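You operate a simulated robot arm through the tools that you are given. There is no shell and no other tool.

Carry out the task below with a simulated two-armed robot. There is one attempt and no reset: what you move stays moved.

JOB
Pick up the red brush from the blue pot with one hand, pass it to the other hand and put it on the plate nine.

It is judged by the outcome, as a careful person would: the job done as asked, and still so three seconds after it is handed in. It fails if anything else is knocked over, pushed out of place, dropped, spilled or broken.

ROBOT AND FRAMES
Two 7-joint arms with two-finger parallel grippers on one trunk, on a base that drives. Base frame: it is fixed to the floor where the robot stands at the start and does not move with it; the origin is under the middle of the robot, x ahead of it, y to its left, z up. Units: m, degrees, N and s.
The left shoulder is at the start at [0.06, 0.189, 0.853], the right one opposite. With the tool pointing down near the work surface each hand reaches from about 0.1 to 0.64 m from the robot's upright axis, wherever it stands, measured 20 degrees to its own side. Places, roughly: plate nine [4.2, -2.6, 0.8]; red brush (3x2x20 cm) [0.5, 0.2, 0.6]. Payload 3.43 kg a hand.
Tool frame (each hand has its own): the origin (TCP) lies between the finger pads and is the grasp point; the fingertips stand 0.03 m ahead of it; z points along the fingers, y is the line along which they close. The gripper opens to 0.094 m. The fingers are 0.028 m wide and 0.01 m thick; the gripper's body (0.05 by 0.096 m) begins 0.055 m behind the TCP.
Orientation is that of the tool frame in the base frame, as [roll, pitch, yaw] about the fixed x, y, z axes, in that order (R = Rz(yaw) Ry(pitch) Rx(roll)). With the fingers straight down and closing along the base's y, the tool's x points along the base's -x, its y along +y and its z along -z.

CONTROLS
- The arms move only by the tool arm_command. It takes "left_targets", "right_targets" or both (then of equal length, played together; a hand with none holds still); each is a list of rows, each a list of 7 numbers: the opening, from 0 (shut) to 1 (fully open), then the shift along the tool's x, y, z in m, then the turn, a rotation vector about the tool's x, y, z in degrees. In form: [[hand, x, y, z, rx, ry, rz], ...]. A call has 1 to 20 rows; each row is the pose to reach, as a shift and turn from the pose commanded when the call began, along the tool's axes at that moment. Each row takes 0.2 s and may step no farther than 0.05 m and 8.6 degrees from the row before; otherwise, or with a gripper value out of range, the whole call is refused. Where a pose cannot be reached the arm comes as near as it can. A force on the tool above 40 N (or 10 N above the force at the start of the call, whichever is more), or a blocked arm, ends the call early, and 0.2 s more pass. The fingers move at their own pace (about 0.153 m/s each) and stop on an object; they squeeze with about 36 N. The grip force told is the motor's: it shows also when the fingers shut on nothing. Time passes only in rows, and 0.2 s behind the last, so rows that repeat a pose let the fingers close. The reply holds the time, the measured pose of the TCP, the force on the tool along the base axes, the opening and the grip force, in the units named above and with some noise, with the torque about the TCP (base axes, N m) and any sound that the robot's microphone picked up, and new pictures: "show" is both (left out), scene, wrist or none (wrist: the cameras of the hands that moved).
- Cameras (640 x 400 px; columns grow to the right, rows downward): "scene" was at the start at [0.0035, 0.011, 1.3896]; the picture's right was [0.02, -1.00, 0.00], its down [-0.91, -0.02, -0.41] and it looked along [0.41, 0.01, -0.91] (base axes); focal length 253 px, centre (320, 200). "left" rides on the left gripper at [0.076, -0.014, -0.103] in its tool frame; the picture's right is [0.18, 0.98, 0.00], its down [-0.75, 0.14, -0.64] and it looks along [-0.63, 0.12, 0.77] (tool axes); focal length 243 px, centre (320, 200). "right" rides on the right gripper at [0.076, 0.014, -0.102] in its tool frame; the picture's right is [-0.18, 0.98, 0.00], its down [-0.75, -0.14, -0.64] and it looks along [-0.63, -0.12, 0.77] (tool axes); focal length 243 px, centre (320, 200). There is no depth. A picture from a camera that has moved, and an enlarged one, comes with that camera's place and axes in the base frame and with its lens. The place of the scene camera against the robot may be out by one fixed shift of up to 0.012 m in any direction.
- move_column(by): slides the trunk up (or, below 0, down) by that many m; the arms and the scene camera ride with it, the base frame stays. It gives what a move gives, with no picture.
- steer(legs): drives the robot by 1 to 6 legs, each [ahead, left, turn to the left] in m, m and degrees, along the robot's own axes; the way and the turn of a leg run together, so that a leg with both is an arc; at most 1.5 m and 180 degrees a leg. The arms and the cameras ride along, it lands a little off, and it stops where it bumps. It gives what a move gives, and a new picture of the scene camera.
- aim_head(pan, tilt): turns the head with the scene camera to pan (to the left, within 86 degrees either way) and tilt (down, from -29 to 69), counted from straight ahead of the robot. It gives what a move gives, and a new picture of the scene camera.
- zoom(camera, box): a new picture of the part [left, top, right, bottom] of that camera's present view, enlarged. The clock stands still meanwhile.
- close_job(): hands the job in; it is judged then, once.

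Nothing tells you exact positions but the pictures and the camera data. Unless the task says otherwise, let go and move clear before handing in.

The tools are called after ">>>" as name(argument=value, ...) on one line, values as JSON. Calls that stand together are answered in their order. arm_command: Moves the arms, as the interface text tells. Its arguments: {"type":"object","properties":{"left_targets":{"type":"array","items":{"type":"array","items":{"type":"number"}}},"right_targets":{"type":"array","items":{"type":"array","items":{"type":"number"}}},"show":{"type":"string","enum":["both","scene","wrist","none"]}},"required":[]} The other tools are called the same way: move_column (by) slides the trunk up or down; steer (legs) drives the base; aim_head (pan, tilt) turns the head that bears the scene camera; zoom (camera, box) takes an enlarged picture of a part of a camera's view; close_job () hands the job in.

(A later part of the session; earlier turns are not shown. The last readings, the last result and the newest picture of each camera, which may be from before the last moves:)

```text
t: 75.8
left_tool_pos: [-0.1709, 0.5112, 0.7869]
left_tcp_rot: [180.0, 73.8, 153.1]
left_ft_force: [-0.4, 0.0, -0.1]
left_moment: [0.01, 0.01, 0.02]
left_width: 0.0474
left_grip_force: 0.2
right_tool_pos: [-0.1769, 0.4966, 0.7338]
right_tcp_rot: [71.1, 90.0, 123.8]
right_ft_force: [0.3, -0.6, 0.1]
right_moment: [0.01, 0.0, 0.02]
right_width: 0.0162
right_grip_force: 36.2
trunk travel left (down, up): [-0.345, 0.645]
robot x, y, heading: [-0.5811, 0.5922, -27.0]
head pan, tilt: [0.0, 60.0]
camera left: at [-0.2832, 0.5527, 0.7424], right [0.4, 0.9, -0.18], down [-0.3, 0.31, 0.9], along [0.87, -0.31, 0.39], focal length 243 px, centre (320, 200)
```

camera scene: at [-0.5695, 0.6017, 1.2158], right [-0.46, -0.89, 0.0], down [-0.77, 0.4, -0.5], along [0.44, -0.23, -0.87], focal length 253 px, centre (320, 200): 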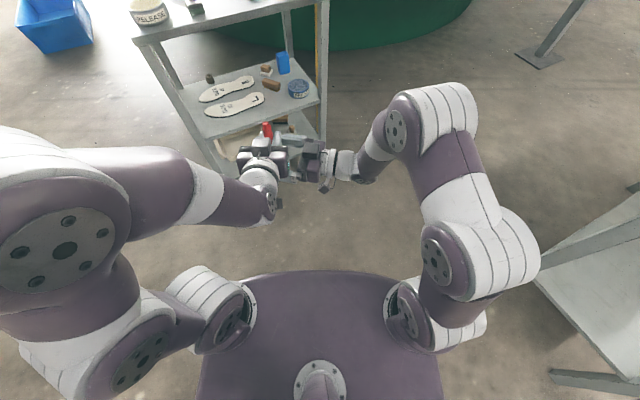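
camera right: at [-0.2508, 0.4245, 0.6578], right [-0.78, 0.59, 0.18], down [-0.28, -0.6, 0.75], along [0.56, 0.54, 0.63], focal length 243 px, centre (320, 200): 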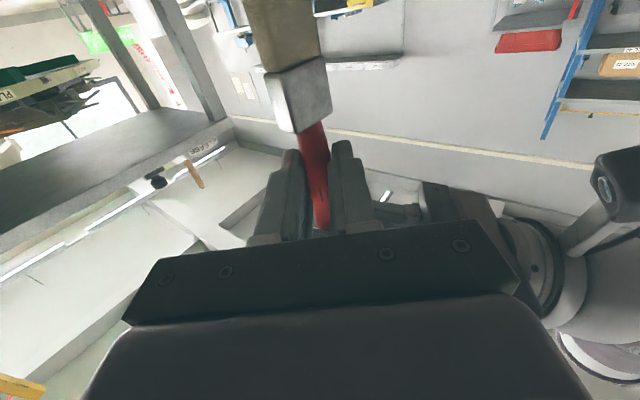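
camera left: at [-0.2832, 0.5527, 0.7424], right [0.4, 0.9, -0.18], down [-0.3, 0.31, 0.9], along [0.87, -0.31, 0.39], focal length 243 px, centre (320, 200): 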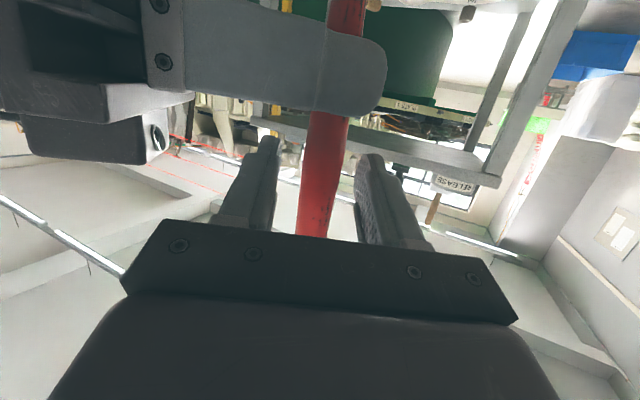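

The brush is now held only by the right hand. I withdraw the left hand straight back.

>>> arm_command(left_targets=[[0.5, 0, 0, -0.025, 0, 0, 0], [0.5, 0, 0, -0.05, 0, 0, 0], [0.5, 0, 0, -0.075, 0, 0, 0], [0.5, 0, 0, -0.1, 0, 0, 0], [0.5, -0.01, 0.03, -0.11, 0, 0, 0], [0.5, -0.02, 0.06, -0.12, 0, 0, 0]], show="both")

```text
t: 77.1
left_tool_pos: [-0.2377, 0.4905, 0.7943]
left_tcp_rot: [179.4, 73.4, 151.6]
left_ft_force: [-13.0, 1.6, 4.7]
left_moment: [-0.14, 0.14, -0.57]
left_width: 0.0497
left_grip_force: 2.4
left hand out of reach, approached as far as the arm can: row 1, 2, 3, 4, 5, 6
right_tool_pos: [-0.1728, 0.4939, 0.7357]
right_tcp_rot: [72.7, 90.0, 124.4]
right_ft_force: [12.8, -0.3, -3.7]
right_moment: [0.18, 0.38, 0.59]
right_width: 0.016
right_grip_force: 36.8
trunk travel left (down, up): [-0.345, 0.645]
robot x, y, heading: [-0.5803, 0.5919, -27.3]
head pan, tilt: [0.0, 60.0]
stopped in row 6 (right hand): the force on the tool passed its limit at 73 N (the readings are from after the stop); the commanded pose is now the measured one
camera scene: at [-0.5695, 0.6015, 1.2158], right [-0.46, -0.89, 0.0], down [-0.77, 0.4, -0.5], along [0.44, -0.23, -0.87], focal length 253 px, centre (320, 200)
camera left: at [-0.3487, 0.5337, 0.7507], right [0.41, 0.9, -0.17], down [-0.29, 0.31, 0.91], along [0.86, -0.32, 0.39], focal length 243 px, centre (320, 200)
```

scene: 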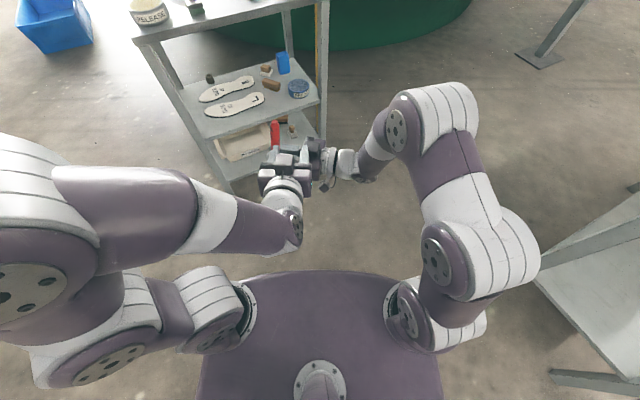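
left: 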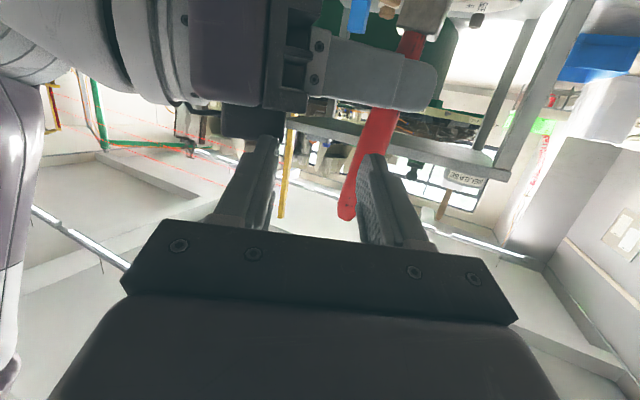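

The left arm ran into its folding limit and drifted sideways, so its fingertip nudged the brush handle, tilting it slightly in the right hand. I move the right hand (with brush) forward, away from the left fingertips.

>>> arm_command(right_targets=[[0, 0, -0.015, 0, 0, 0, 0], [0, 0, -0.03, 0, 0, 0, 0], [0, 0, -0.045, 0, 0, 0, 0], [0, 0, -0.06, 0, 0, 0, 0]], show="both")

>>> zoom(camera="left", box=[0, 0, 640, 400])

```text
t: 78.1
left_tool_pos: [-0.2372, 0.4908, 0.7952]
left_tcp_rot: [179.2, 73.5, 151.7]
left_ft_force: [0.6, 0.8, 0.0]
left_moment: [0.0, -0.03, 0.01]
left_width: 0.0473
left_grip_force: 0.1
right_tool_pos: [-0.1262, 0.456, 0.7354]
right_tcp_rot: [50.7, 89.9, 102.6]
right_ft_force: [-0.2, 0.6, -0.3]
right_moment: [-0.03, 0.0, -0.02]
right_width: 0.0159
right_grip_force: 35.5
trunk travel left (down, up): [-0.345, 0.645]
robot x, y, heading: [-0.5802, 0.5931, -27.1]
head pan, tilt: [0.0, 60.0]
camera scene: at [-0.5695, 0.6014, 1.2158], right [-0.46, -0.89, 0.0], down [-0.77, 0.4, -0.5], along [0.44, -0.23, -0.87], focal length 253 px, centre (320, 200)
camera right: at [-0.2007, 0.3859, 0.6586], right [-0.77, 0.61, 0.18], down [-0.28, -0.59, 0.75], along [0.57, 0.53, 0.63], focal length 243 px, centre (320, 200)
```

scene: 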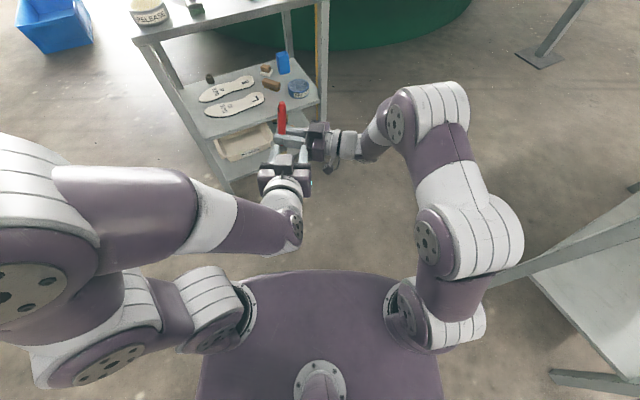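
right: 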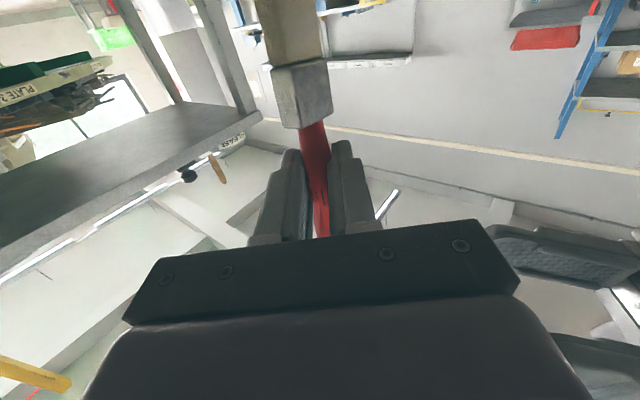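

```text
1.00 times, centred on (320, 200) of left (not enlarged: the box is as wide or as high as the picture)
camera zoom: at [-0.3483, 0.5338, 0.7506], right [0.41, 0.9, -0.17], down [-0.29, 0.31, 0.91], along [0.87, -0.32, 0.39], focal length 243 px, centre (320, 200)
```

zoom: 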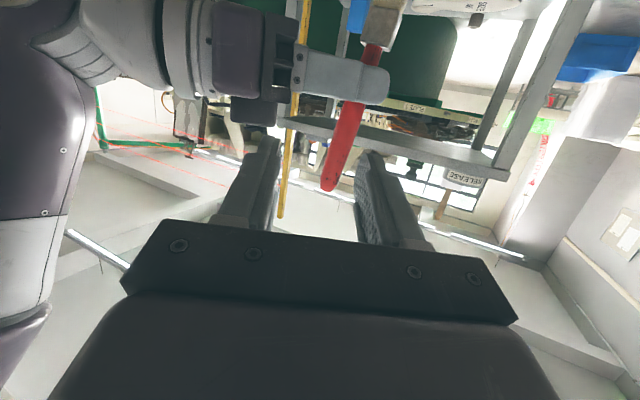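

Forces are back to zero and the right hand holds the brush (tilted about 10° in its grip). I move the right hand away to the right while turning it back to face forward.

>>> arm_command(right_targets=[[0, 0, -0.0038, -0.0285, 0, 0, 0], [0, 0, -0.0076, -0.057, 0, 0, 0], [0, 0, -0.0115, -0.0855, 8, 0, 0], [0, 0, -0.0154, -0.114, 16, 0, 0], [0, 0, -0.0192, -0.1425, 24, 0, 0], [0, 0, -0.0231, -0.171, 32, 0, 0], [0, 0, -0.0269, -0.1995, 40, 0, 0], [0, 0, -0.0308, -0.228, 48, 0, 0], [0, 0, -0.0346, -0.2565, 56, 0, 0], [0, 0, -0.0385, -0.285, 64, 0, 0], [0, 0, -0.0385, -0.285, 72, 0, 0], [0, 0, -0.0385, -0.285, 79, 0, 0]], show="both")

```text
t: 80.7
left_tool_pos: [-0.2368, 0.4915, 0.7939]
left_tcp_rot: [179.3, 73.4, 151.8]
left_ft_force: [-0.3, 0.5, 0.6]
left_moment: [-0.02, 0.0, -0.01]
left_width: 0.0469
left_grip_force: 0.1
right_tool_pos: [-0.2718, 0.2096, 0.7348]
right_tcp_rot: [105.3, 89.9, 78.1]
right_ft_force: [-0.3, 0.0, -0.4]
right_moment: [0.02, 0.01, 0.0]
right_width: 0.0157
right_grip_force: 35.9
trunk travel left (down, up): [-0.345, 0.645]
robot x, y, heading: [-0.5786, 0.5931, -27.2]
head pan, tilt: [0.0, 60.0]
camera scene: at [-0.5695, 0.6017, 1.2158], right [-0.46, -0.89, 0.0], down [-0.77, 0.4, -0.5], along [0.44, -0.23, -0.87], focal length 253 px, centre (320, 200)
camera right: at [-0.3565, 0.2689, 0.659], right [0.45, 0.87, 0.19], down [-0.64, 0.17, 0.75], along [0.63, -0.46, 0.63], focal length 243 px, centre (320, 200)
```

scene: 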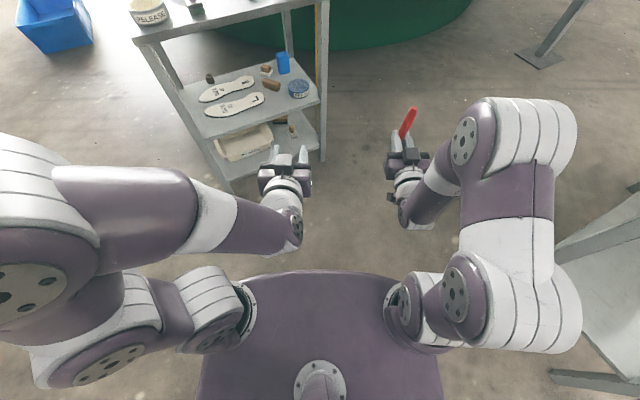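
right: 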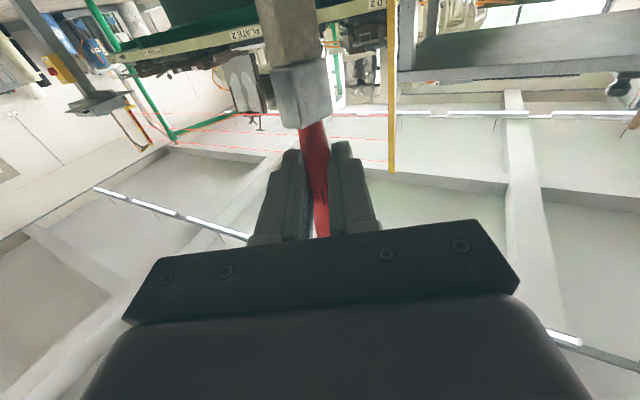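

Hand-over done. Now I bring both hands into a compact travel pose: right hand turning to point down (brush becomes horizontal), left hand also pointing down.

>>> arm_command(right_targets=[[0, -0.002, 0.0045, -0.007, 0, 8.2, 0], [0, -0.004, 0.009, -0.014, 0, 16.4, 0], [0, -0.006, 0.0135, -0.022, 0, 24.6, 0], [0, -0.008, 0.018, -0.029, 0, 32.8, 0], [0, -0.01, 0.0225, -0.036, 0, 41, 0], [0, -0.012, 0.027, -0.043, 0, 49.2, 0], [0, -0.014, 0.0315, -0.05, 0, 57.4, 0], [0, -0.015, 0.036, -0.058, 0, 65.6, 0], [0, -0.017, 0.0405, -0.065, 0, 73.8, 0], [0, -0.018, 0.045, -0.072, 0, 82, 0], [0, -0.02, 0.05, -0.08, 0, 90, 0]], left_targets=[[0.5, 0.0121, 0.0073, 0.0055, 0, 5.5, 0], [0.5, 0.0242, 0.0146, 0.011, 0, 11, 0], [0.5, 0.0363, 0.0218, 0.0165, 0, 16.5, 0], [0.5, 0.0484, 0.0291, 0.022, 0, 22, 0], [0.5, 0.0605, 0.0364, 0.0275, 0, 27.5, 0], [0.5, 0.0726, 0.0437, 0.033, 0, 33, 0], [0.5, 0.0847, 0.051, 0.0385, 0, 38.5, 0], [0.5, 0.0968, 0.0582, 0.044, 0, 44, 0], [0.5, 0.1089, 0.0655, 0.0495, 0, 49.5, 0], [0.5, 0.121, 0.0728, 0.055, 0, 55, 0], [0.5, 0.133, 0.08, 0.0605, 0, 60, 0]], show="both")

```text
t: 82.9
left_tool_pos: [-0.187, 0.5462, 0.6651]
left_tcp_rot: [179.7, 19.7, 152.5]
left_ft_force: [0.8, 0.0, 0.3]
left_moment: [-0.01, 0.0, -0.03]
left_width: 0.0472
left_grip_force: 0.0
left hand out of reach, approached as far as the arm can: row 11
right_tool_pos: [-0.3602, 0.2749, 0.649]
right_tcp_rot: [173.4, 17.0, 148.9]
right_ft_force: [-0.1, 1.0, -1.5]
right_moment: [0.03, 0.0, 0.02]
right_width: 0.0157
right_grip_force: 36.1
right hand out of reach, approached as far as the arm can: row 7, 8, 9, 10, 11
trunk travel left (down, up): [-0.345, 0.645]
robot x, y, heading: [-0.5774, 0.5962, -27.4]
head pan, tilt: [0.0, 60.0]
stopped in row 11 (right hand): the force on the tool passed its limit at 57 N (the readings are from after the stop); the commanded pose is now the measured one
camera scene: at [-0.5708, 0.602, 1.2158], right [-0.46, -0.89, 0.0], down [-0.77, 0.4, -0.5], along [0.44, -0.23, -0.87], focal length 253 px, centre (320, 200)
camera right: at [-0.4475, 0.3307, 0.726], right [0.63, 0.76, 0.16], down [0.35, -0.46, 0.81], along [0.69, -0.45, -0.56], focal length 243 px, centre (320, 200)
camera left: at [-0.2867, 0.582, 0.7366], right [0.3, 0.95, -0.06], down [0.5, -0.11, 0.86], along [0.81, -0.28, -0.51], focal length 243 px, centre (320, 200)
```

scene: 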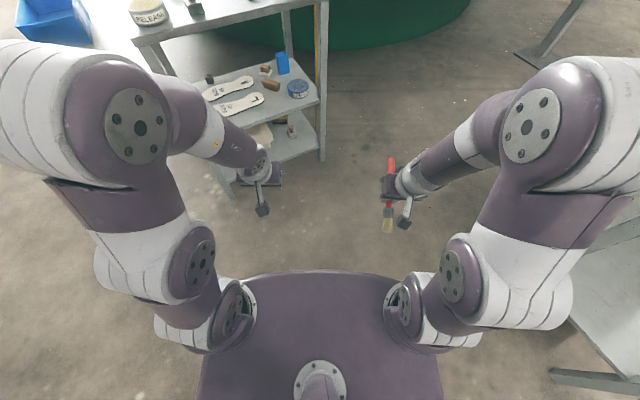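
right: 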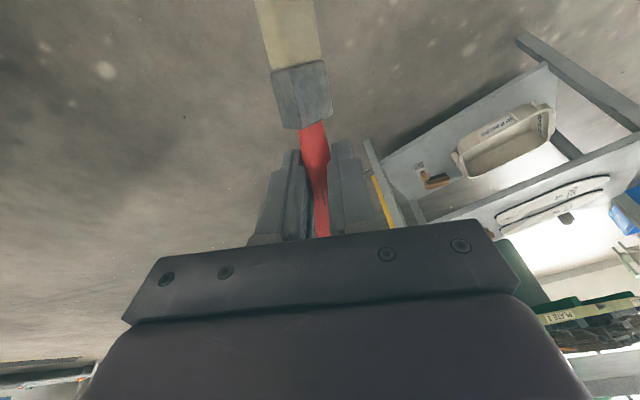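
left: 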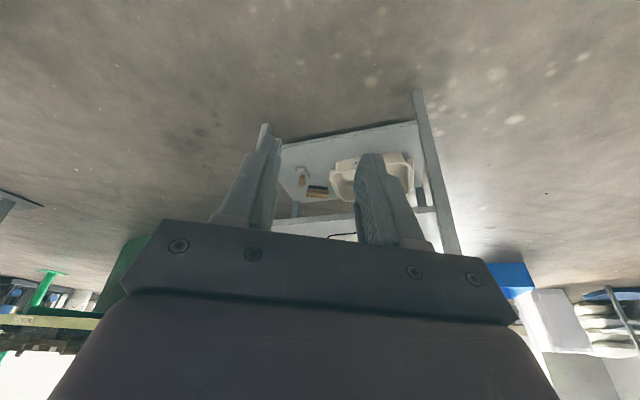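

The brush is still firmly held (right hand now pointing down, brush roughly horizontal). I raise the trunk for travel and turn to face down the aisle (south), aiming for the gap between the bench and the light-curtain side.

>>> move_column(by=0.35)

>>> aim_head(pan=0, tilt=35)

>>> steer(legs=[[0, 0, -62.6]])

```text
t: 86.4
left_tool_pos: [-0.1867, 0.5466, 1.0149]
left_tcp_rot: [179.7, 19.6, 152.5]
left_ft_force: [0.7, -0.2, -0.1]
left_moment: [-0.02, 0.01, 0.0]
left_width: 0.0472
left_grip_force: 0.0
right_tool_pos: [-0.3602, 0.2749, 0.9994]
right_tcp_rot: [173.4, 17.1, 148.9]
right_ft_force: [0.0, -0.9, 1.0]
right_moment: [-0.04, -0.02, 0.0]
right_width: 0.0
right_grip_force: 32.8
trunk travel left (down, up): [-0.695, 0.295]
robot x, y, heading: [-0.5767, 0.5955, -27.4]
head pan, tilt: [0.0, 60.0]
```

```text
t: 87.2
left_tool_pos: [-0.187, 0.5454, 1.0154]
left_tcp_rot: [179.7, 19.7, 152.5]
left_ft_force: [-0.5, -1.0, 0.1]
left_moment: [-0.02, 0.02, 0.0]
left_width: 0.0471
left_grip_force: 0.0
right_tool_pos: [-0.3599, 0.2745, 1.0007]
right_tcp_rot: [173.4, 17.1, 149.0]
right_ft_force: [-1.1, -0.2, -0.2]
right_moment: [-0.01, 0.01, 0.02]
right_width: 0.0
right_grip_force: 33.1
trunk travel left (down, up): [-0.695, 0.295]
robot x, y, heading: [-0.5739, 0.5979, -27.2]
head pan, tilt: [0.0, 35.0]
camera scene: at [-0.5509, 0.5919, 1.6], right [-0.46, -0.89, 0.0], down [-0.51, 0.26, -0.82], along [0.73, -0.38, -0.57], focal length 253 px, centre (320, 200)
```

scene: 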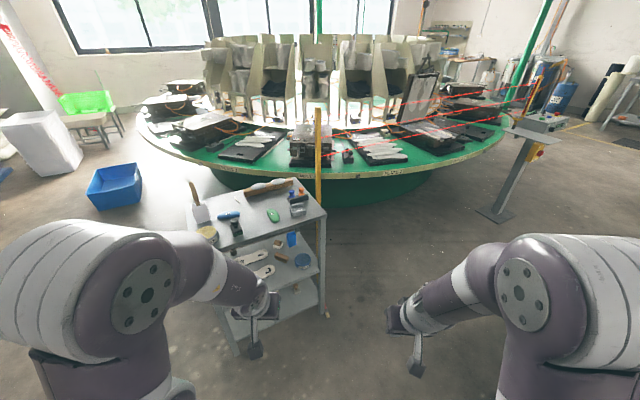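

```text
t: 90.4
left_tool_pos: [-0.4487, 0.2221, 1.0144]
left_tcp_rot: [179.7, 19.6, 89.0]
left_ft_force: [0.3, 0.3, -0.3]
left_moment: [0.01, 0.0, 0.01]
left_width: 0.047
left_grip_force: 0.0
right_tool_pos: [-0.7679, 0.2546, 1.0014]
right_tcp_rot: [173.4, 17.1, 85.3]
right_ft_force: [0.2, -0.4, -0.2]
right_moment: [0.02, 0.03, 0.01]
right_width: 0.0
right_grip_force: 33.2
trunk travel left (down, up): [-0.695, 0.295]
robot x, y, heading: [-0.5785, 0.5961, -90.8]
head pan, tilt: [0.0, 35.0]
camera scene: at [-0.5763, 0.5767, 1.6001], right [-1.0, 0.01, 0.0], down [0.01, 0.57, -0.82], along [-0.01, -0.82, -0.57], focal length 253 px, centre (320, 200)
```

scene: 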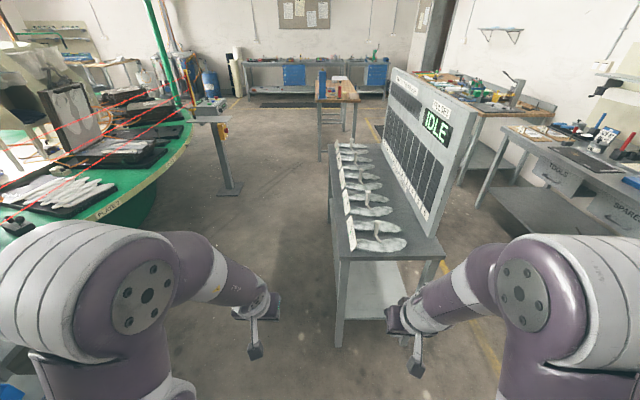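

The right gripper now reads fully shut with width 0.0 — the brush slipped out during the trunk move. I look down at the floor in front to find it before moving anything.

>>> aim_head(pan=15, tilt=69)

>>> aim_head(pan=60, tilt=60)

```text
t: 91.4
left_tool_pos: [-0.4486, 0.2215, 1.0155]
left_tcp_rot: [179.7, 19.5, 89.0]
left_ft_force: [-0.3, 1.6, -0.6]
left_moment: [0.0, 0.03, 0.02]
left_width: 0.0469
left_grip_force: 0.1
right_tool_pos: [-0.7694, 0.2544, 0.9995]
right_tcp_rot: [173.5, 17.0, 85.4]
right_ft_force: [0.6, 0.4, 0.2]
right_moment: [0.0, 0.03, 0.03]
right_width: 0.0
right_grip_force: 32.6
trunk travel left (down, up): [-0.695, 0.295]
robot x, y, heading: [-0.5815, 0.5951, -90.8]
head pan, tilt: [15.0, 68.8]
camera scene: at [-0.5614, 0.6104, 1.5564], right [-0.97, -0.24, 0.0], down [-0.23, 0.9, -0.36], along [0.09, -0.35, -0.93], focal length 253 px, centre (320, 200)
```

scene: 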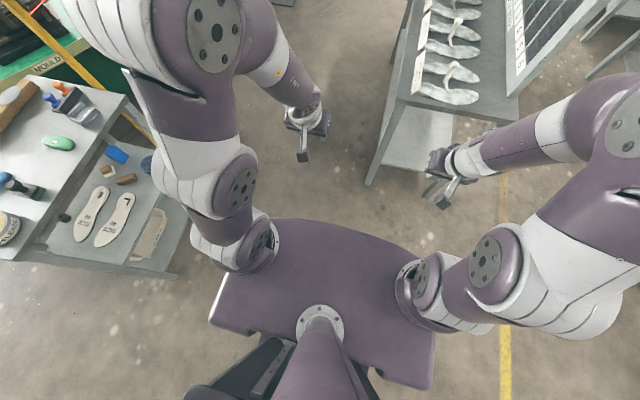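

```text
t: 92.5
left_tool_pos: [-0.4488, 0.2211, 1.0151]
left_tcp_rot: [179.7, 19.6, 89.0]
left_ft_force: [-0.3, 0.0, 0.1]
left_moment: [0.01, 0.02, 0.02]
left_width: 0.0471
left_grip_force: 0.0
right_tool_pos: [-0.7681, 0.2551, 0.9992]
right_tcp_rot: [173.5, 16.9, 85.5]
right_ft_force: [-0.2, 0.0, -0.3]
right_moment: [0.0, 0.01, -0.01]
right_width: 0.0
right_grip_force: 32.9
trunk travel left (down, up): [-0.695, 0.295]
robot x, y, heading: [-0.5813, 0.5965, -90.7]
head pan, tilt: [60.0, 60.0]
camera scene: at [-0.5179, 0.6305, 1.5658], right [-0.51, -0.86, 0.0], down [-0.74, 0.44, -0.5], along [0.43, -0.26, -0.87], focal length 253 px, centre (320, 200)
```

scene: 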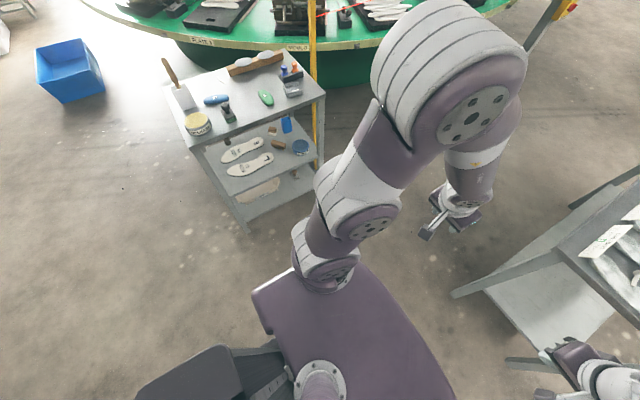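

The brush isn't in view; it probably lies near/under my front edge. I check the wrist cameras (free) before backing away.

>>> zoom(camera="left", box=[0, 0, 640, 400])

>>> zoom(camera="right", box=[0, 0, 640, 400])

```text
1.00 times, centred on (320, 200) of left (not enlarged: the box is as wide or as high as the picture)
camera zoom: at [-0.4597, 0.3284, 1.0863], right [0.99, 0.16, -0.06], down [0.13, -0.5, 0.86], along [0.11, -0.85, -0.51], focal length 243 px, centre (320, 200)
```

zoom: 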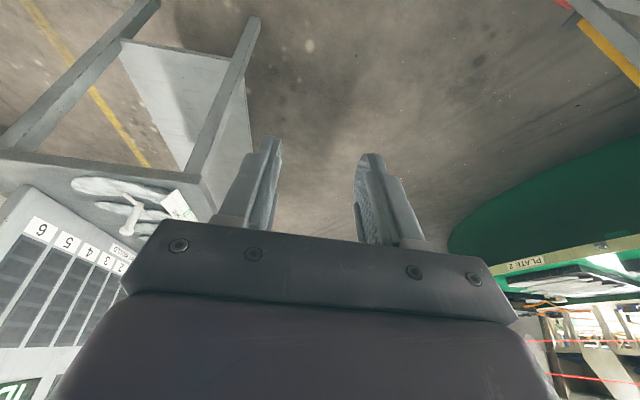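

```text
1.00 times, centred on (320, 200) of right (not enlarged: the box is as wide or as high as the picture)
camera zoom: at [-0.7576, 0.3582, 1.0761], right [0.96, -0.22, 0.16], down [-0.26, -0.52, 0.81], along [-0.1, -0.83, -0.56], focal length 243 px, centre (320, 200)
```

zoom: 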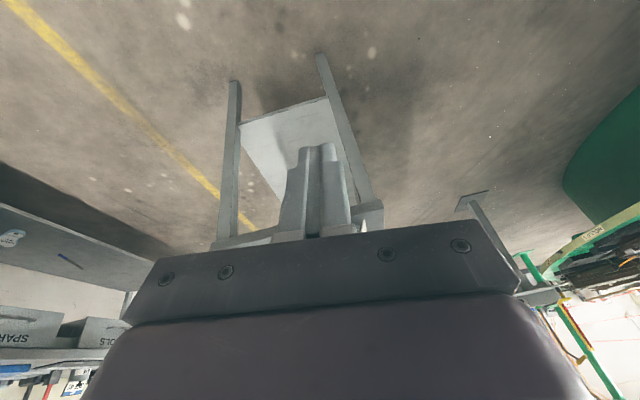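

No brush in the wrist views. I back up (north, open floor, away from where it fell) and look at the floor.

>>> steer(legs=[[-0.5, 0, 0]])

>>> aim_head(pan=20, tilt=60)

```text
t: 95.5
left_tool_pos: [-0.4412, 0.7326, 1.0147]
left_tcp_rot: [179.8, 19.5, 88.7]
left_ft_force: [0.6, 0.3, -1.5]
left_moment: [0.0, -0.01, 0.01]
left_width: 0.0469
left_grip_force: 0.0
right_tool_pos: [-0.7603, 0.7667, 0.9988]
right_tcp_rot: [173.4, 17.0, 85.3]
right_ft_force: [0.5, -0.4, 0.8]
right_moment: [0.02, -0.03, 0.04]
right_width: 0.0002
right_grip_force: 32.9
trunk travel left (down, up): [-0.695, 0.295]
robot x, y, heading: [-0.5725, 1.1055, -91.2]
head pan, tilt: [60.0, 60.0]
camera scene: at [-0.5093, 1.1414, 1.5658], right [-0.52, -0.86, 0.0], down [-0.74, 0.45, -0.5], along [0.43, -0.26, -0.87], focal length 253 px, centre (320, 200)
```

scene: 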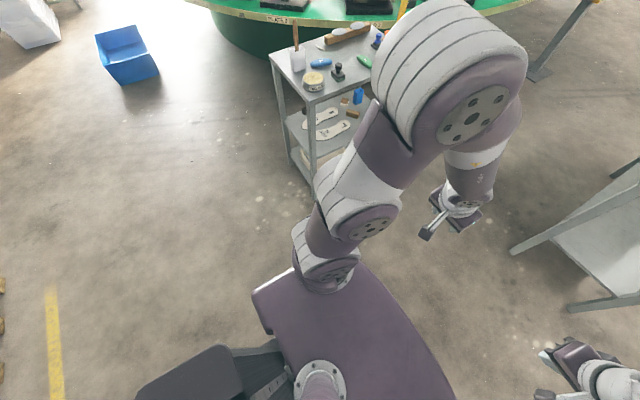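

```text
t: 96.6
left_tool_pos: [-0.4409, 0.7323, 1.0155]
left_tcp_rot: [179.7, 19.6, 88.8]
left_ft_force: [-0.2, -0.5, 0.0]
left_moment: [0.01, 0.0, -0.02]
left_width: 0.0471
left_grip_force: 0.1
right_tool_pos: [-0.7614, 0.767, 1.0]
right_tcp_rot: [173.3, 16.9, 85.3]
right_ft_force: [0.4, -0.5, 1.0]
right_moment: [0.01, -0.03, 0.02]
right_width: 0.0
right_grip_force: 33.3
trunk travel left (down, up): [-0.695, 0.295]
robot x, y, heading: [-0.5683, 1.104, -91.1]
head pan, tilt: [20.0, 60.0]
camera scene: at [-0.5447, 1.1127, 1.5658], right [-0.95, -0.33, 0.0], down [-0.28, 0.82, -0.5], along [0.16, -0.47, -0.87], focal length 253 px, centre (320, 200)
```

scene: 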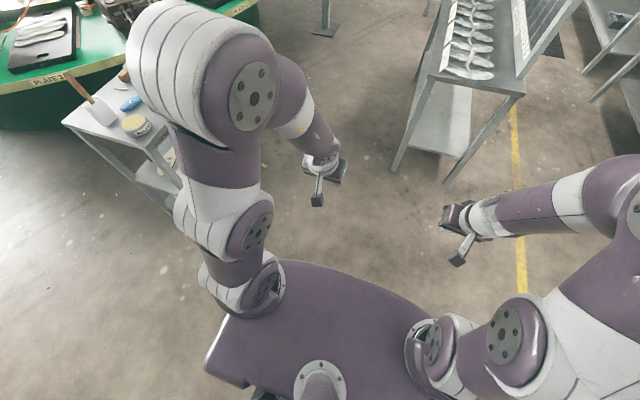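

The floor where it should have fallen looks empty. I look straight down around the front of my base.

>>> aim_head(pan=-20, tilt=69)

>>> aim_head(pan=-75, tilt=65)

>>> aim_head(pan=86, tilt=65)

```text
t: 97.7
left_tool_pos: [-0.4418, 0.732, 1.0148]
left_tcp_rot: [179.7, 19.7, 88.7]
left_ft_force: [-0.3, -0.1, -0.8]
left_moment: [-0.03, 0.01, -0.06]
left_width: 0.0472
left_grip_force: 0.0
right_tool_pos: [-0.7619, 0.7667, 0.9986]
right_tcp_rot: [173.5, 17.1, 85.1]
right_ft_force: [0.6, -0.3, 0.4]
right_moment: [0.0, 0.0, 0.05]
right_width: 0.0
right_grip_force: 33.1
trunk travel left (down, up): [-0.695, 0.295]
robot x, y, heading: [-0.57, 1.107, -90.9]
head pan, tilt: [-20.0, 68.8]
camera scene: at [-0.5865, 1.1233, 1.5564], right [-0.93, 0.36, 0.0], down [0.33, 0.87, -0.36], along [-0.13, -0.34, -0.93], focal length 253 px, centre (320, 200)
```

scene: 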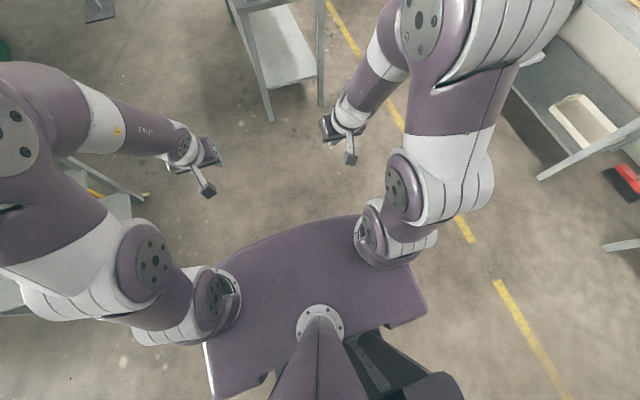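

```text
t: 98.9
left_tool_pos: [-0.4404, 0.7325, 1.0152]
left_tcp_rot: [179.7, 19.7, 88.9]
left_ft_force: [-0.4, -0.1, 0.4]
left_moment: [-0.03, -0.01, -0.02]
left_width: 0.0468
left_grip_force: 0.1
right_tool_pos: [-0.7606, 0.767, 1.0004]
right_tcp_rot: [173.4, 17.0, 85.2]
right_ft_force: [-0.3, 0.4, -0.5]
right_moment: [-0.01, 0.01, 0.03]
right_width: 0.0003
right_grip_force: 33.0
trunk travel left (down, up): [-0.695, 0.295]
robot x, y, heading: [-0.572, 1.1072, -90.9]
head pan, tilt: [-75.0, 65.0]
camera scene: at [-0.6253, 1.1608, 1.5602], right [-0.24, 0.97, 0.0], down [0.88, 0.22, -0.42], along [-0.41, -0.1, -0.91], focal length 253 px, centre (320, 200)
```

scene: 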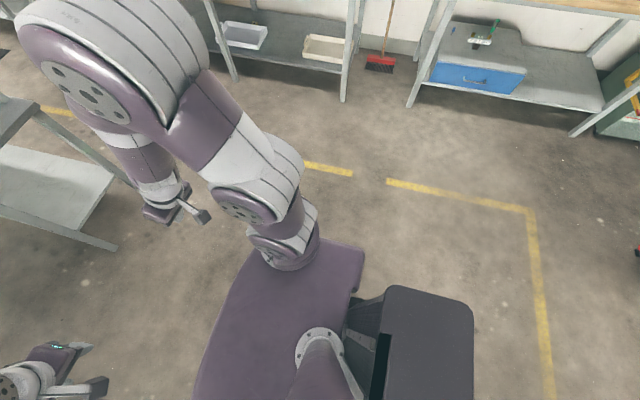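

```text
t: 101.4
left_tool_pos: [-0.4402, 0.7322, 1.0157]
left_tcp_rot: [179.7, 19.7, 88.7]
left_ft_force: [0.6, 0.7, 0.3]
left_moment: [0.03, -0.02, 0.01]
left_width: 0.0469
left_grip_force: 0.0
right_tool_pos: [-0.7606, 0.7675, 1.0003]
right_tcp_rot: [173.4, 17.1, 85.1]
right_ft_force: [0.3, -0.5, -0.5]
right_moment: [0.02, 0.02, 0.02]
right_width: 0.0
right_grip_force: 33.1
trunk travel left (down, up): [-0.695, 0.295]
robot x, y, heading: [-0.5719, 1.1069, -91.1]
head pan, tilt: [85.9, 65.0]
camera scene: at [-0.506, 1.1701, 1.5602], right [-0.09, -1.0, 0.0], down [-0.9, 0.08, -0.42], along [0.42, -0.04, -0.91], focal length 253 px, centre (320, 200)
```

scene: 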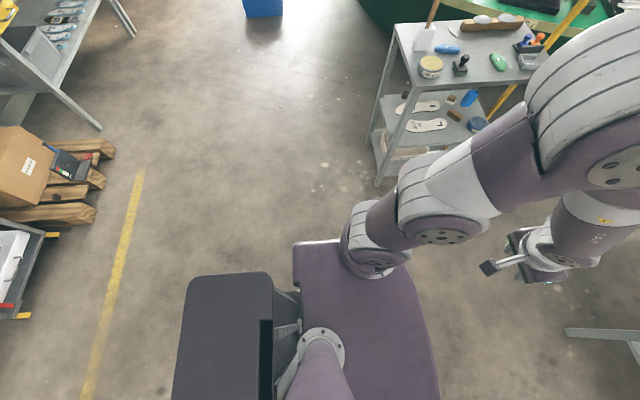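

I still can't see it; the left hand may be hiding the spot. I aim there again and zoom.

>>> aim_head(pan=5, tilt=50)

>>> zoom(camera="scene", box=[220, 120, 480, 280])

>>> zoom(camera="left", box=[0, 0, 640, 400])

>>> zoom(camera="right", box=[0, 0, 640, 400])

```text
t: 102.9
left_tool_pos: [-0.4414, 0.7333, 1.0154]
left_tcp_rot: [179.8, 19.6, 88.9]
left_ft_force: [0.0, 0.1, 0.6]
left_moment: [0.0, 0.0, 0.01]
left_width: 0.0468
left_grip_force: 0.0
right_tool_pos: [-0.7612, 0.7657, 0.9994]
right_tcp_rot: [173.4, 17.0, 85.2]
right_ft_force: [-0.1, 0.4, 0.1]
right_moment: [0.0, -0.07, 0.01]
right_width: 0.0
right_grip_force: 32.8
trunk travel left (down, up): [-0.695, 0.295]
robot x, y, heading: [-0.5703, 1.1063, -90.8]
head pan, tilt: [5.0, 50.0]
camera scene: at [-0.5611, 1.0987, 1.5783], right [-1.0, -0.07, 0.0], down [-0.05, 0.76, -0.64], along [0.04, -0.64, -0.77], focal length 253 px, centre (320, 200)
```

scene: 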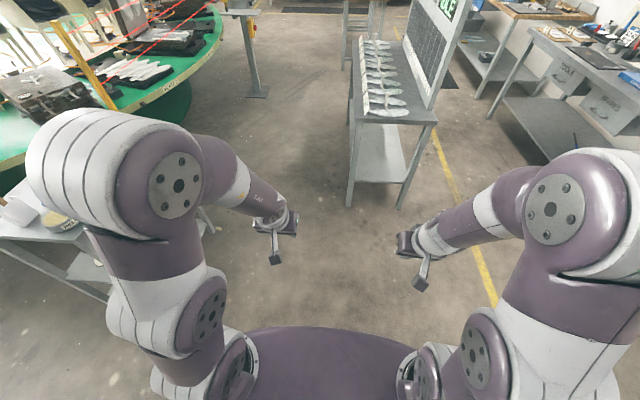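

```text
2.46 times, centred on (350, 200) of scene
camera zoom: at [-0.5611, 1.0987, 1.5783], right [-1.0, -0.07, 0.0], down [-0.05, 0.76, -0.64], along [0.04, -0.64, -0.77], focal length 622 px, centre (246, 200)
```

zoom: 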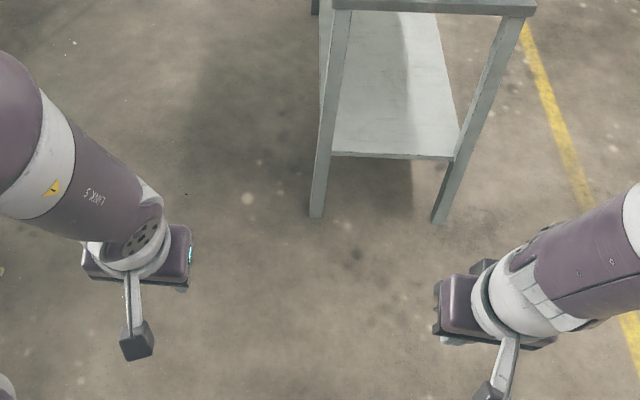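

```text
1.00 times, centred on (320, 200) of left (not enlarged: the box is as wide or as high as the picture)
camera zoom: at [-0.4523, 0.8388, 1.0863], right [0.99, 0.16, -0.06], down [0.13, -0.5, 0.86], along [0.11, -0.85, -0.51], focal length 243 px, centre (320, 200)
```

zoom: 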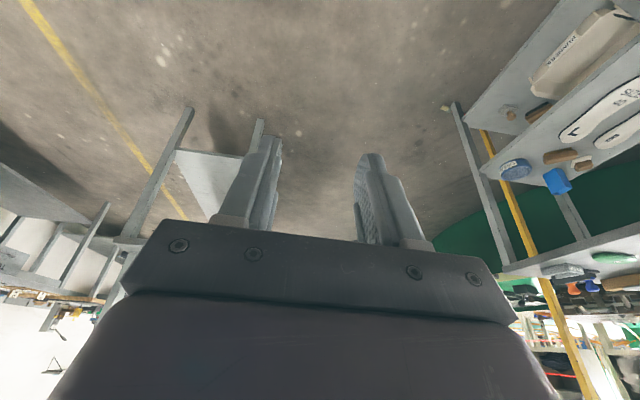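

```text
1.00 times, centred on (320, 200) of right (not enlarged: the box is as wide or as high as the picture)
camera zoom: at [-0.7501, 0.8696, 1.0761], right [0.96, -0.22, 0.16], down [-0.26, -0.52, 0.81], along [-0.1, -0.82, -0.56], focal length 243 px, centre (320, 200)
```

zoom: 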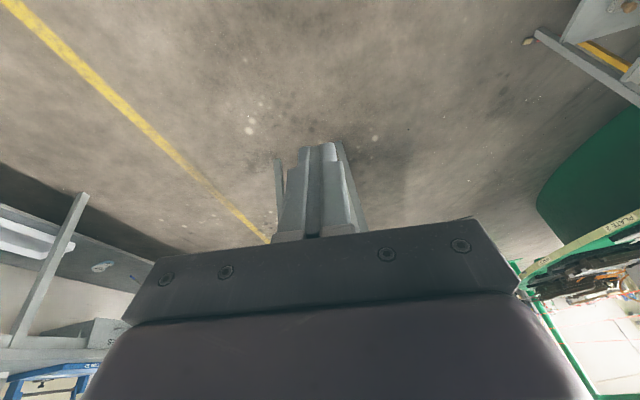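

There is a small tan object at the foot of the trolley's near-right leg in both wrist views. I zoom there.

>>> zoom(camera="left", box=[400, 60, 520, 150])

>>> zoom(camera="right", box=[480, 0, 640, 100])

```text
4.44 times, centred on (460, 105) of left
camera zoom: at [-0.4523, 0.8388, 1.0863], right [0.99, 0.16, -0.06], down [0.13, -0.5, 0.86], along [0.11, -0.85, -0.51], focal length 1078 px, centre (-302, 622)
```

zoom: 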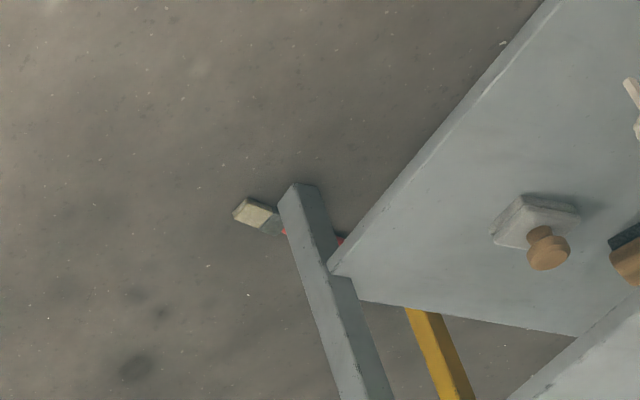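

```text
4.00 times, centred on (560, 50) of right
camera zoom: at [-0.7501, 0.8696, 1.0761], right [0.96, -0.22, 0.16], down [-0.26, -0.52, 0.81], along [-0.1, -0.82, -0.56], focal length 970 px, centre (-640, 800)
```

zoom: 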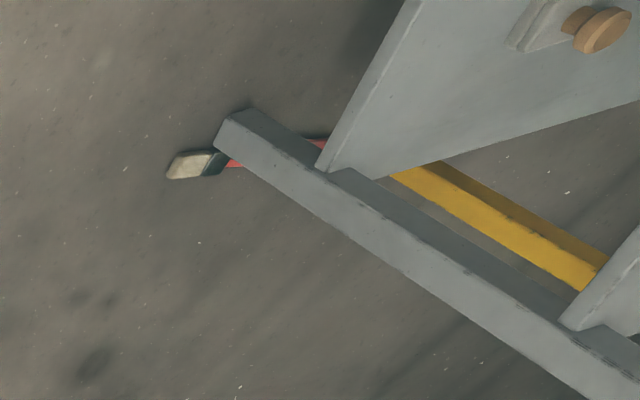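

Found it: the brush lies on the floor along the trolley's right side, just south of its near-right leg — bristle end about (0.23, 0.12), handle towards (0.42, 0.10). I'll retrieve it: turn to face the trolley again and stand in front of it, right arm lined up with the brush.

>>> steer(legs=[[0, 0, 90.9], [0.1, -0.82, 0]])

>>> aim_head(pan=-10, tilt=55)

```text
t: 111.2
left_tool_pos: [-0.1083, 0.417, 1.0159]
left_tcp_rot: [179.7, 19.6, 179.4]
left_ft_force: [-0.7, -0.2, -0.1]
left_moment: [0.01, 0.01, 0.0]
left_width: 0.0471
left_grip_force: 0.1
right_tool_pos: [-0.1401, 0.0967, 1.0013]
right_tcp_rot: [173.4, 17.0, 175.6]
right_ft_force: [0.0, 0.5, -0.1]
right_moment: [-0.02, -0.02, -0.02]
right_width: 0.0
right_grip_force: 33.4
trunk travel left (down, up): [-0.695, 0.295]
robot x, y, heading: [-0.4803, 0.2836, -0.6]
head pan, tilt: [5.0, 50.0]
camera scene: at [-0.4609, 0.2996, 1.5783], right [0.08, -1.0, 0.0], down [-0.76, -0.06, -0.64], along [0.64, 0.05, -0.77], focal length 253 px, centre (320, 200)
```

scene: 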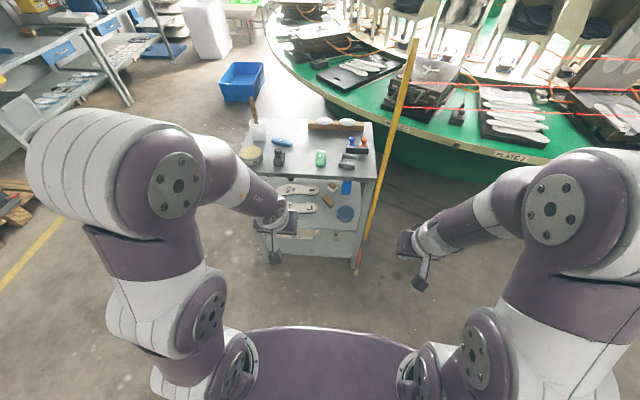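

```text
t: 111.9
left_tool_pos: [-0.1085, 0.4168, 1.0157]
left_tcp_rot: [179.7, 19.5, 179.3]
left_ft_force: [0.0, -0.6, -0.1]
left_moment: [0.0, -0.02, 0.05]
left_width: 0.047
left_grip_force: 0.0
right_tool_pos: [-0.1391, 0.0969, 0.9995]
right_tcp_rot: [173.3, 17.0, 175.6]
right_ft_force: [-0.3, 0.6, -0.7]
right_moment: [0.03, -0.02, 0.01]
right_width: 0.0001
right_grip_force: 33.5
trunk travel left (down, up): [-0.695, 0.295]
robot x, y, heading: [-0.4802, 0.2831, -0.5]
head pan, tilt: [-10.0, 55.0]
camera scene: at [-0.4668, 0.2807, 1.5718], right [-0.18, -0.98, 0.0], down [-0.81, 0.15, -0.57], along [0.56, -0.1, -0.82], focal length 253 px, centre (320, 200)
```

scene: 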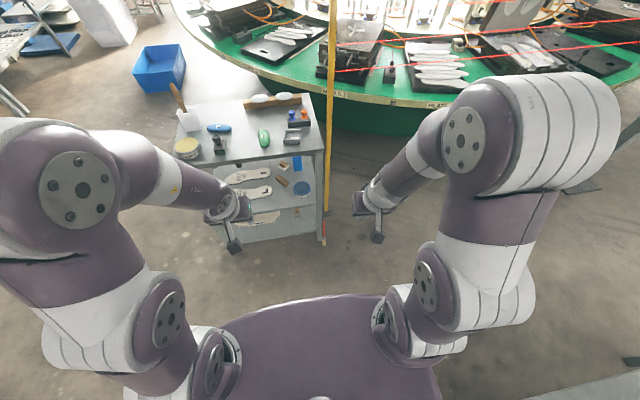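

I can see the red handle at the leg's foot. Zooming in for position.

>>> zoom(camera="scene", box=[290, 190, 370, 260])

>>> zoom(camera="right", box=[0, 0, 640, 400])

```text
5.71 times, centred on (330, 225) of scene
camera zoom: at [-0.4668, 0.2807, 1.5718], right [-0.18, -0.98, 0.0], down [-0.81, 0.15, -0.57], along [0.56, -0.1, -0.82], focal length 1444 px, centre (263, 57)
```

zoom: 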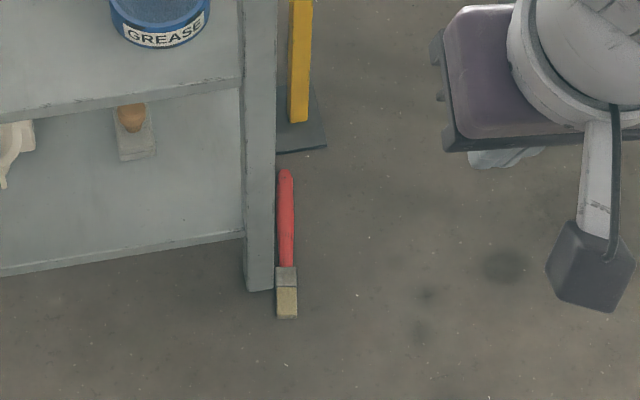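

```text
1.00 times, centred on (320, 200) of right (not enlarged: the box is as wide or as high as the picture)
camera zoom: at [-0.2431, 0.1074, 1.0761], right [0.22, 0.96, 0.16], down [0.52, -0.25, 0.81], along [0.83, -0.09, -0.56], focal length 243 px, centre (320, 200)
```

zoom: 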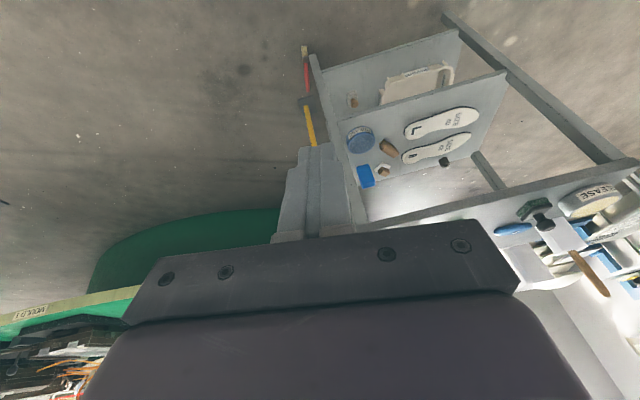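

The brush touches almost the leg (gap ~3 mm), pointing about -11°, bristle end free at (0.236, 0.122). Plan: grip the bristle end from the front with the right hand tilted 30° forward, pull it straight back into the open. First lower the trunk part way and shape the right hand.

>>> move_column(by=-0.4)

>>> arm_command(right_targets=[[0.6, -0.028, 0.0, -0.005, 1.9, -2.7, 1.1], [0.6, -0.056, 0.0, -0.01, 3.7, -5.3, 2.1], [0.6, -0.084, 0.0, -0.015, 5.6, -8, 3.2], [0.6, -0.112, 0.0, -0.02, 7.4, -10.6, 4.2], [0.6, -0.14, 0.0, -0.025, 9.3, -13.3, 5.3]], show="scene")

```text
t: 115.8
left_tool_pos: [-0.1082, 0.417, 0.6156]
left_tcp_rot: [179.7, 19.7, 179.4]
left_ft_force: [0.7, -0.6, 1.0]
left_moment: [-0.01, -0.01, -0.01]
left_width: 0.0471
left_grip_force: 0.0
right_tool_pos: [-0.1407, 0.0969, 0.6007]
right_tcp_rot: [173.4, 17.0, 175.7]
right_ft_force: [-0.6, -0.4, 0.6]
right_moment: [0.0, 0.0, -0.01]
right_width: 0.0
right_grip_force: 33.7
trunk travel left (down, up): [-0.295, 0.695]
robot x, y, heading: [-0.4798, 0.285, -0.6]
head pan, tilt: [-10.0, 55.0]
```

```text
t: 117.0
left_tool_pos: [-0.1095, 0.4161, 0.6152]
left_tcp_rot: [179.8, 19.7, 179.3]
left_ft_force: [0.6, -0.9, 0.4]
left_moment: [0.02, -0.02, 0.01]
left_width: 0.0469
left_grip_force: 0.0
right_tool_pos: [-0.0133, 0.0864, 0.6645]
right_tcp_rot: [-179.8, 30.0, 169.2]
right_ft_force: [0.0, 0.8, -0.3]
right_moment: [0.0, 0.01, 0.02]
right_width: 0.0565
right_grip_force: 0.1
trunk travel left (down, up): [-0.295, 0.695]
robot x, y, heading: [-0.4831, 0.2838, -0.6]
head pan, tilt: [-10.0, 55.0]
camera scene: at [-0.4667, 0.2806, 1.1718], right [-0.18, -0.98, 0.0], down [-0.81, 0.15, -0.57], along [0.56, -0.11, -0.82], focal length 253 px, centre (320, 200)
```

scene: 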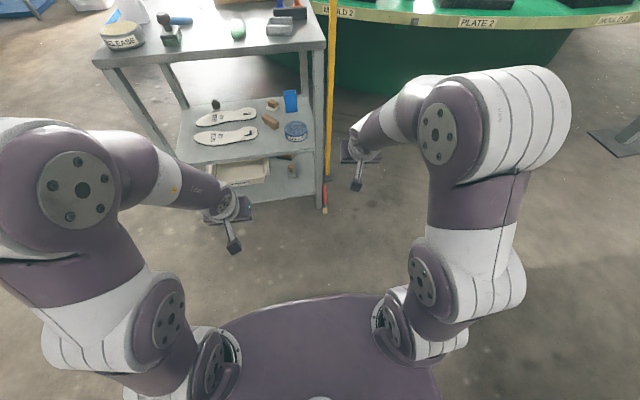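

Orientation is as planned. I lower the right hand by 0.25 m, then the trunk the rest.

>>> arm_command(right_targets=[[0.6, 0.021, 0, 0.036, 0, 0, 0], [0.6, 0.042, 0, 0.072, 0, 0, 0], [0.6, 0.0625, 0, 0.108, 0, 0, 0], [0.6, 0.083, 0, 0.144, 0, 0, 0], [0.6, 0.104, 0, 0.18, 0, 0, 0], [0.6, 0.125, 0, 0.2165, 0, 0, 0]], show="none")

>>> move_column(by=-0.2)

>>> aim_head(pan=-15, tilt=50)

>>> zoom(camera="right", box=[0, 0, 640, 400])

```text
t: 118.3
left_tool_pos: [-0.109, 0.4158, 0.6154]
left_tcp_rot: [179.7, 19.5, 179.3]
left_ft_force: [-1.4, -0.4, -0.1]
left_moment: [-0.01, -0.01, 0.0]
left_width: 0.0469
left_grip_force: 0.0
right_tool_pos: [-0.0148, 0.0802, 0.4156]
right_tcp_rot: [-179.8, 30.0, 169.0]
right_ft_force: [0.4, 0.4, -0.2]
right_moment: [0.0, 0.0, 0.01]
right_width: 0.0565
right_grip_force: 0.0
trunk travel left (down, up): [-0.295, 0.695]
robot x, y, heading: [-0.4799, 0.2808, -0.3]
head pan, tilt: [-10.0, 55.0]
```

```text
t: 120.5
left_tool_pos: [-0.1085, 0.4176, 0.4154]
left_tcp_rot: [179.7, 19.6, 179.2]
left_ft_force: [0.2, 0.4, 0.5]
left_moment: [-0.01, -0.02, -0.04]
left_width: 0.0472
left_grip_force: 0.1
right_tool_pos: [-0.0139, 0.0812, 0.2157]
right_tcp_rot: [-179.9, 30.0, 169.2]
right_ft_force: [-0.5, -0.1, 0.4]
right_moment: [0.02, -0.01, 0.01]
right_width: 0.0564
right_grip_force: 0.0
trunk travel left (down, up): [-0.095, 0.895]
robot x, y, heading: [-0.4802, 0.2847, -0.6]
head pan, tilt: [-10.0, 55.0]
```

```text
t: 121.2
left_tool_pos: [-0.1087, 0.4167, 0.4148]
left_tcp_rot: [179.7, 19.6, 179.3]
left_ft_force: [0.3, 0.2, 0.1]
left_moment: [0.0, 0.01, 0.0]
left_width: 0.047
left_grip_force: 0.1
right_tool_pos: [-0.0144, 0.08, 0.2172]
right_tcp_rot: [-179.9, 29.9, 169.0]
right_ft_force: [0.2, 0.0, -0.2]
right_moment: [-0.04, -0.01, 0.01]
right_width: 0.0564
right_grip_force: 0.0
trunk travel left (down, up): [-0.095, 0.895]
robot x, y, heading: [-0.4822, 0.2885, -0.5]
head pan, tilt: [-15.0, 50.0]
camera scene: at [-0.4635, 0.2731, 0.9783], right [-0.27, -0.96, 0.0], down [-0.74, 0.21, -0.64], along [0.62, -0.17, -0.77], focal length 253 px, centre (320, 200)
```

scene: 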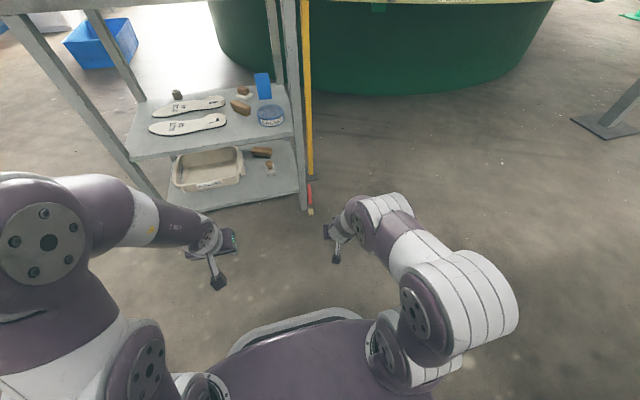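

```text
1.00 times, centred on (320, 200) of right (not enlarged: the box is as wide or as high as the picture)
camera zoom: at [-0.1268, 0.1175, 0.2661], right [0.34, 0.93, 0.09], down [0.3, -0.2, 0.93], along [0.89, -0.29, -0.35], focal length 243 px, centre (320, 200)
```

zoom: 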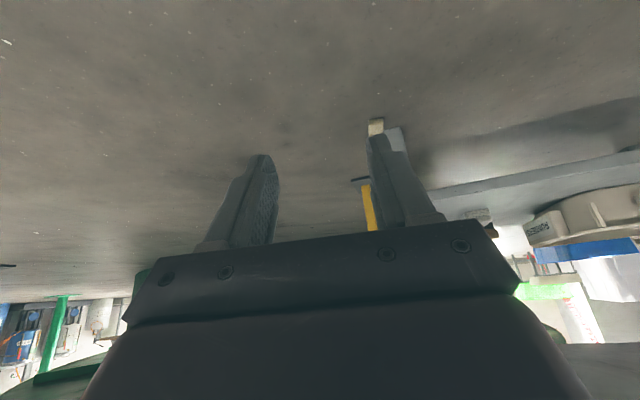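

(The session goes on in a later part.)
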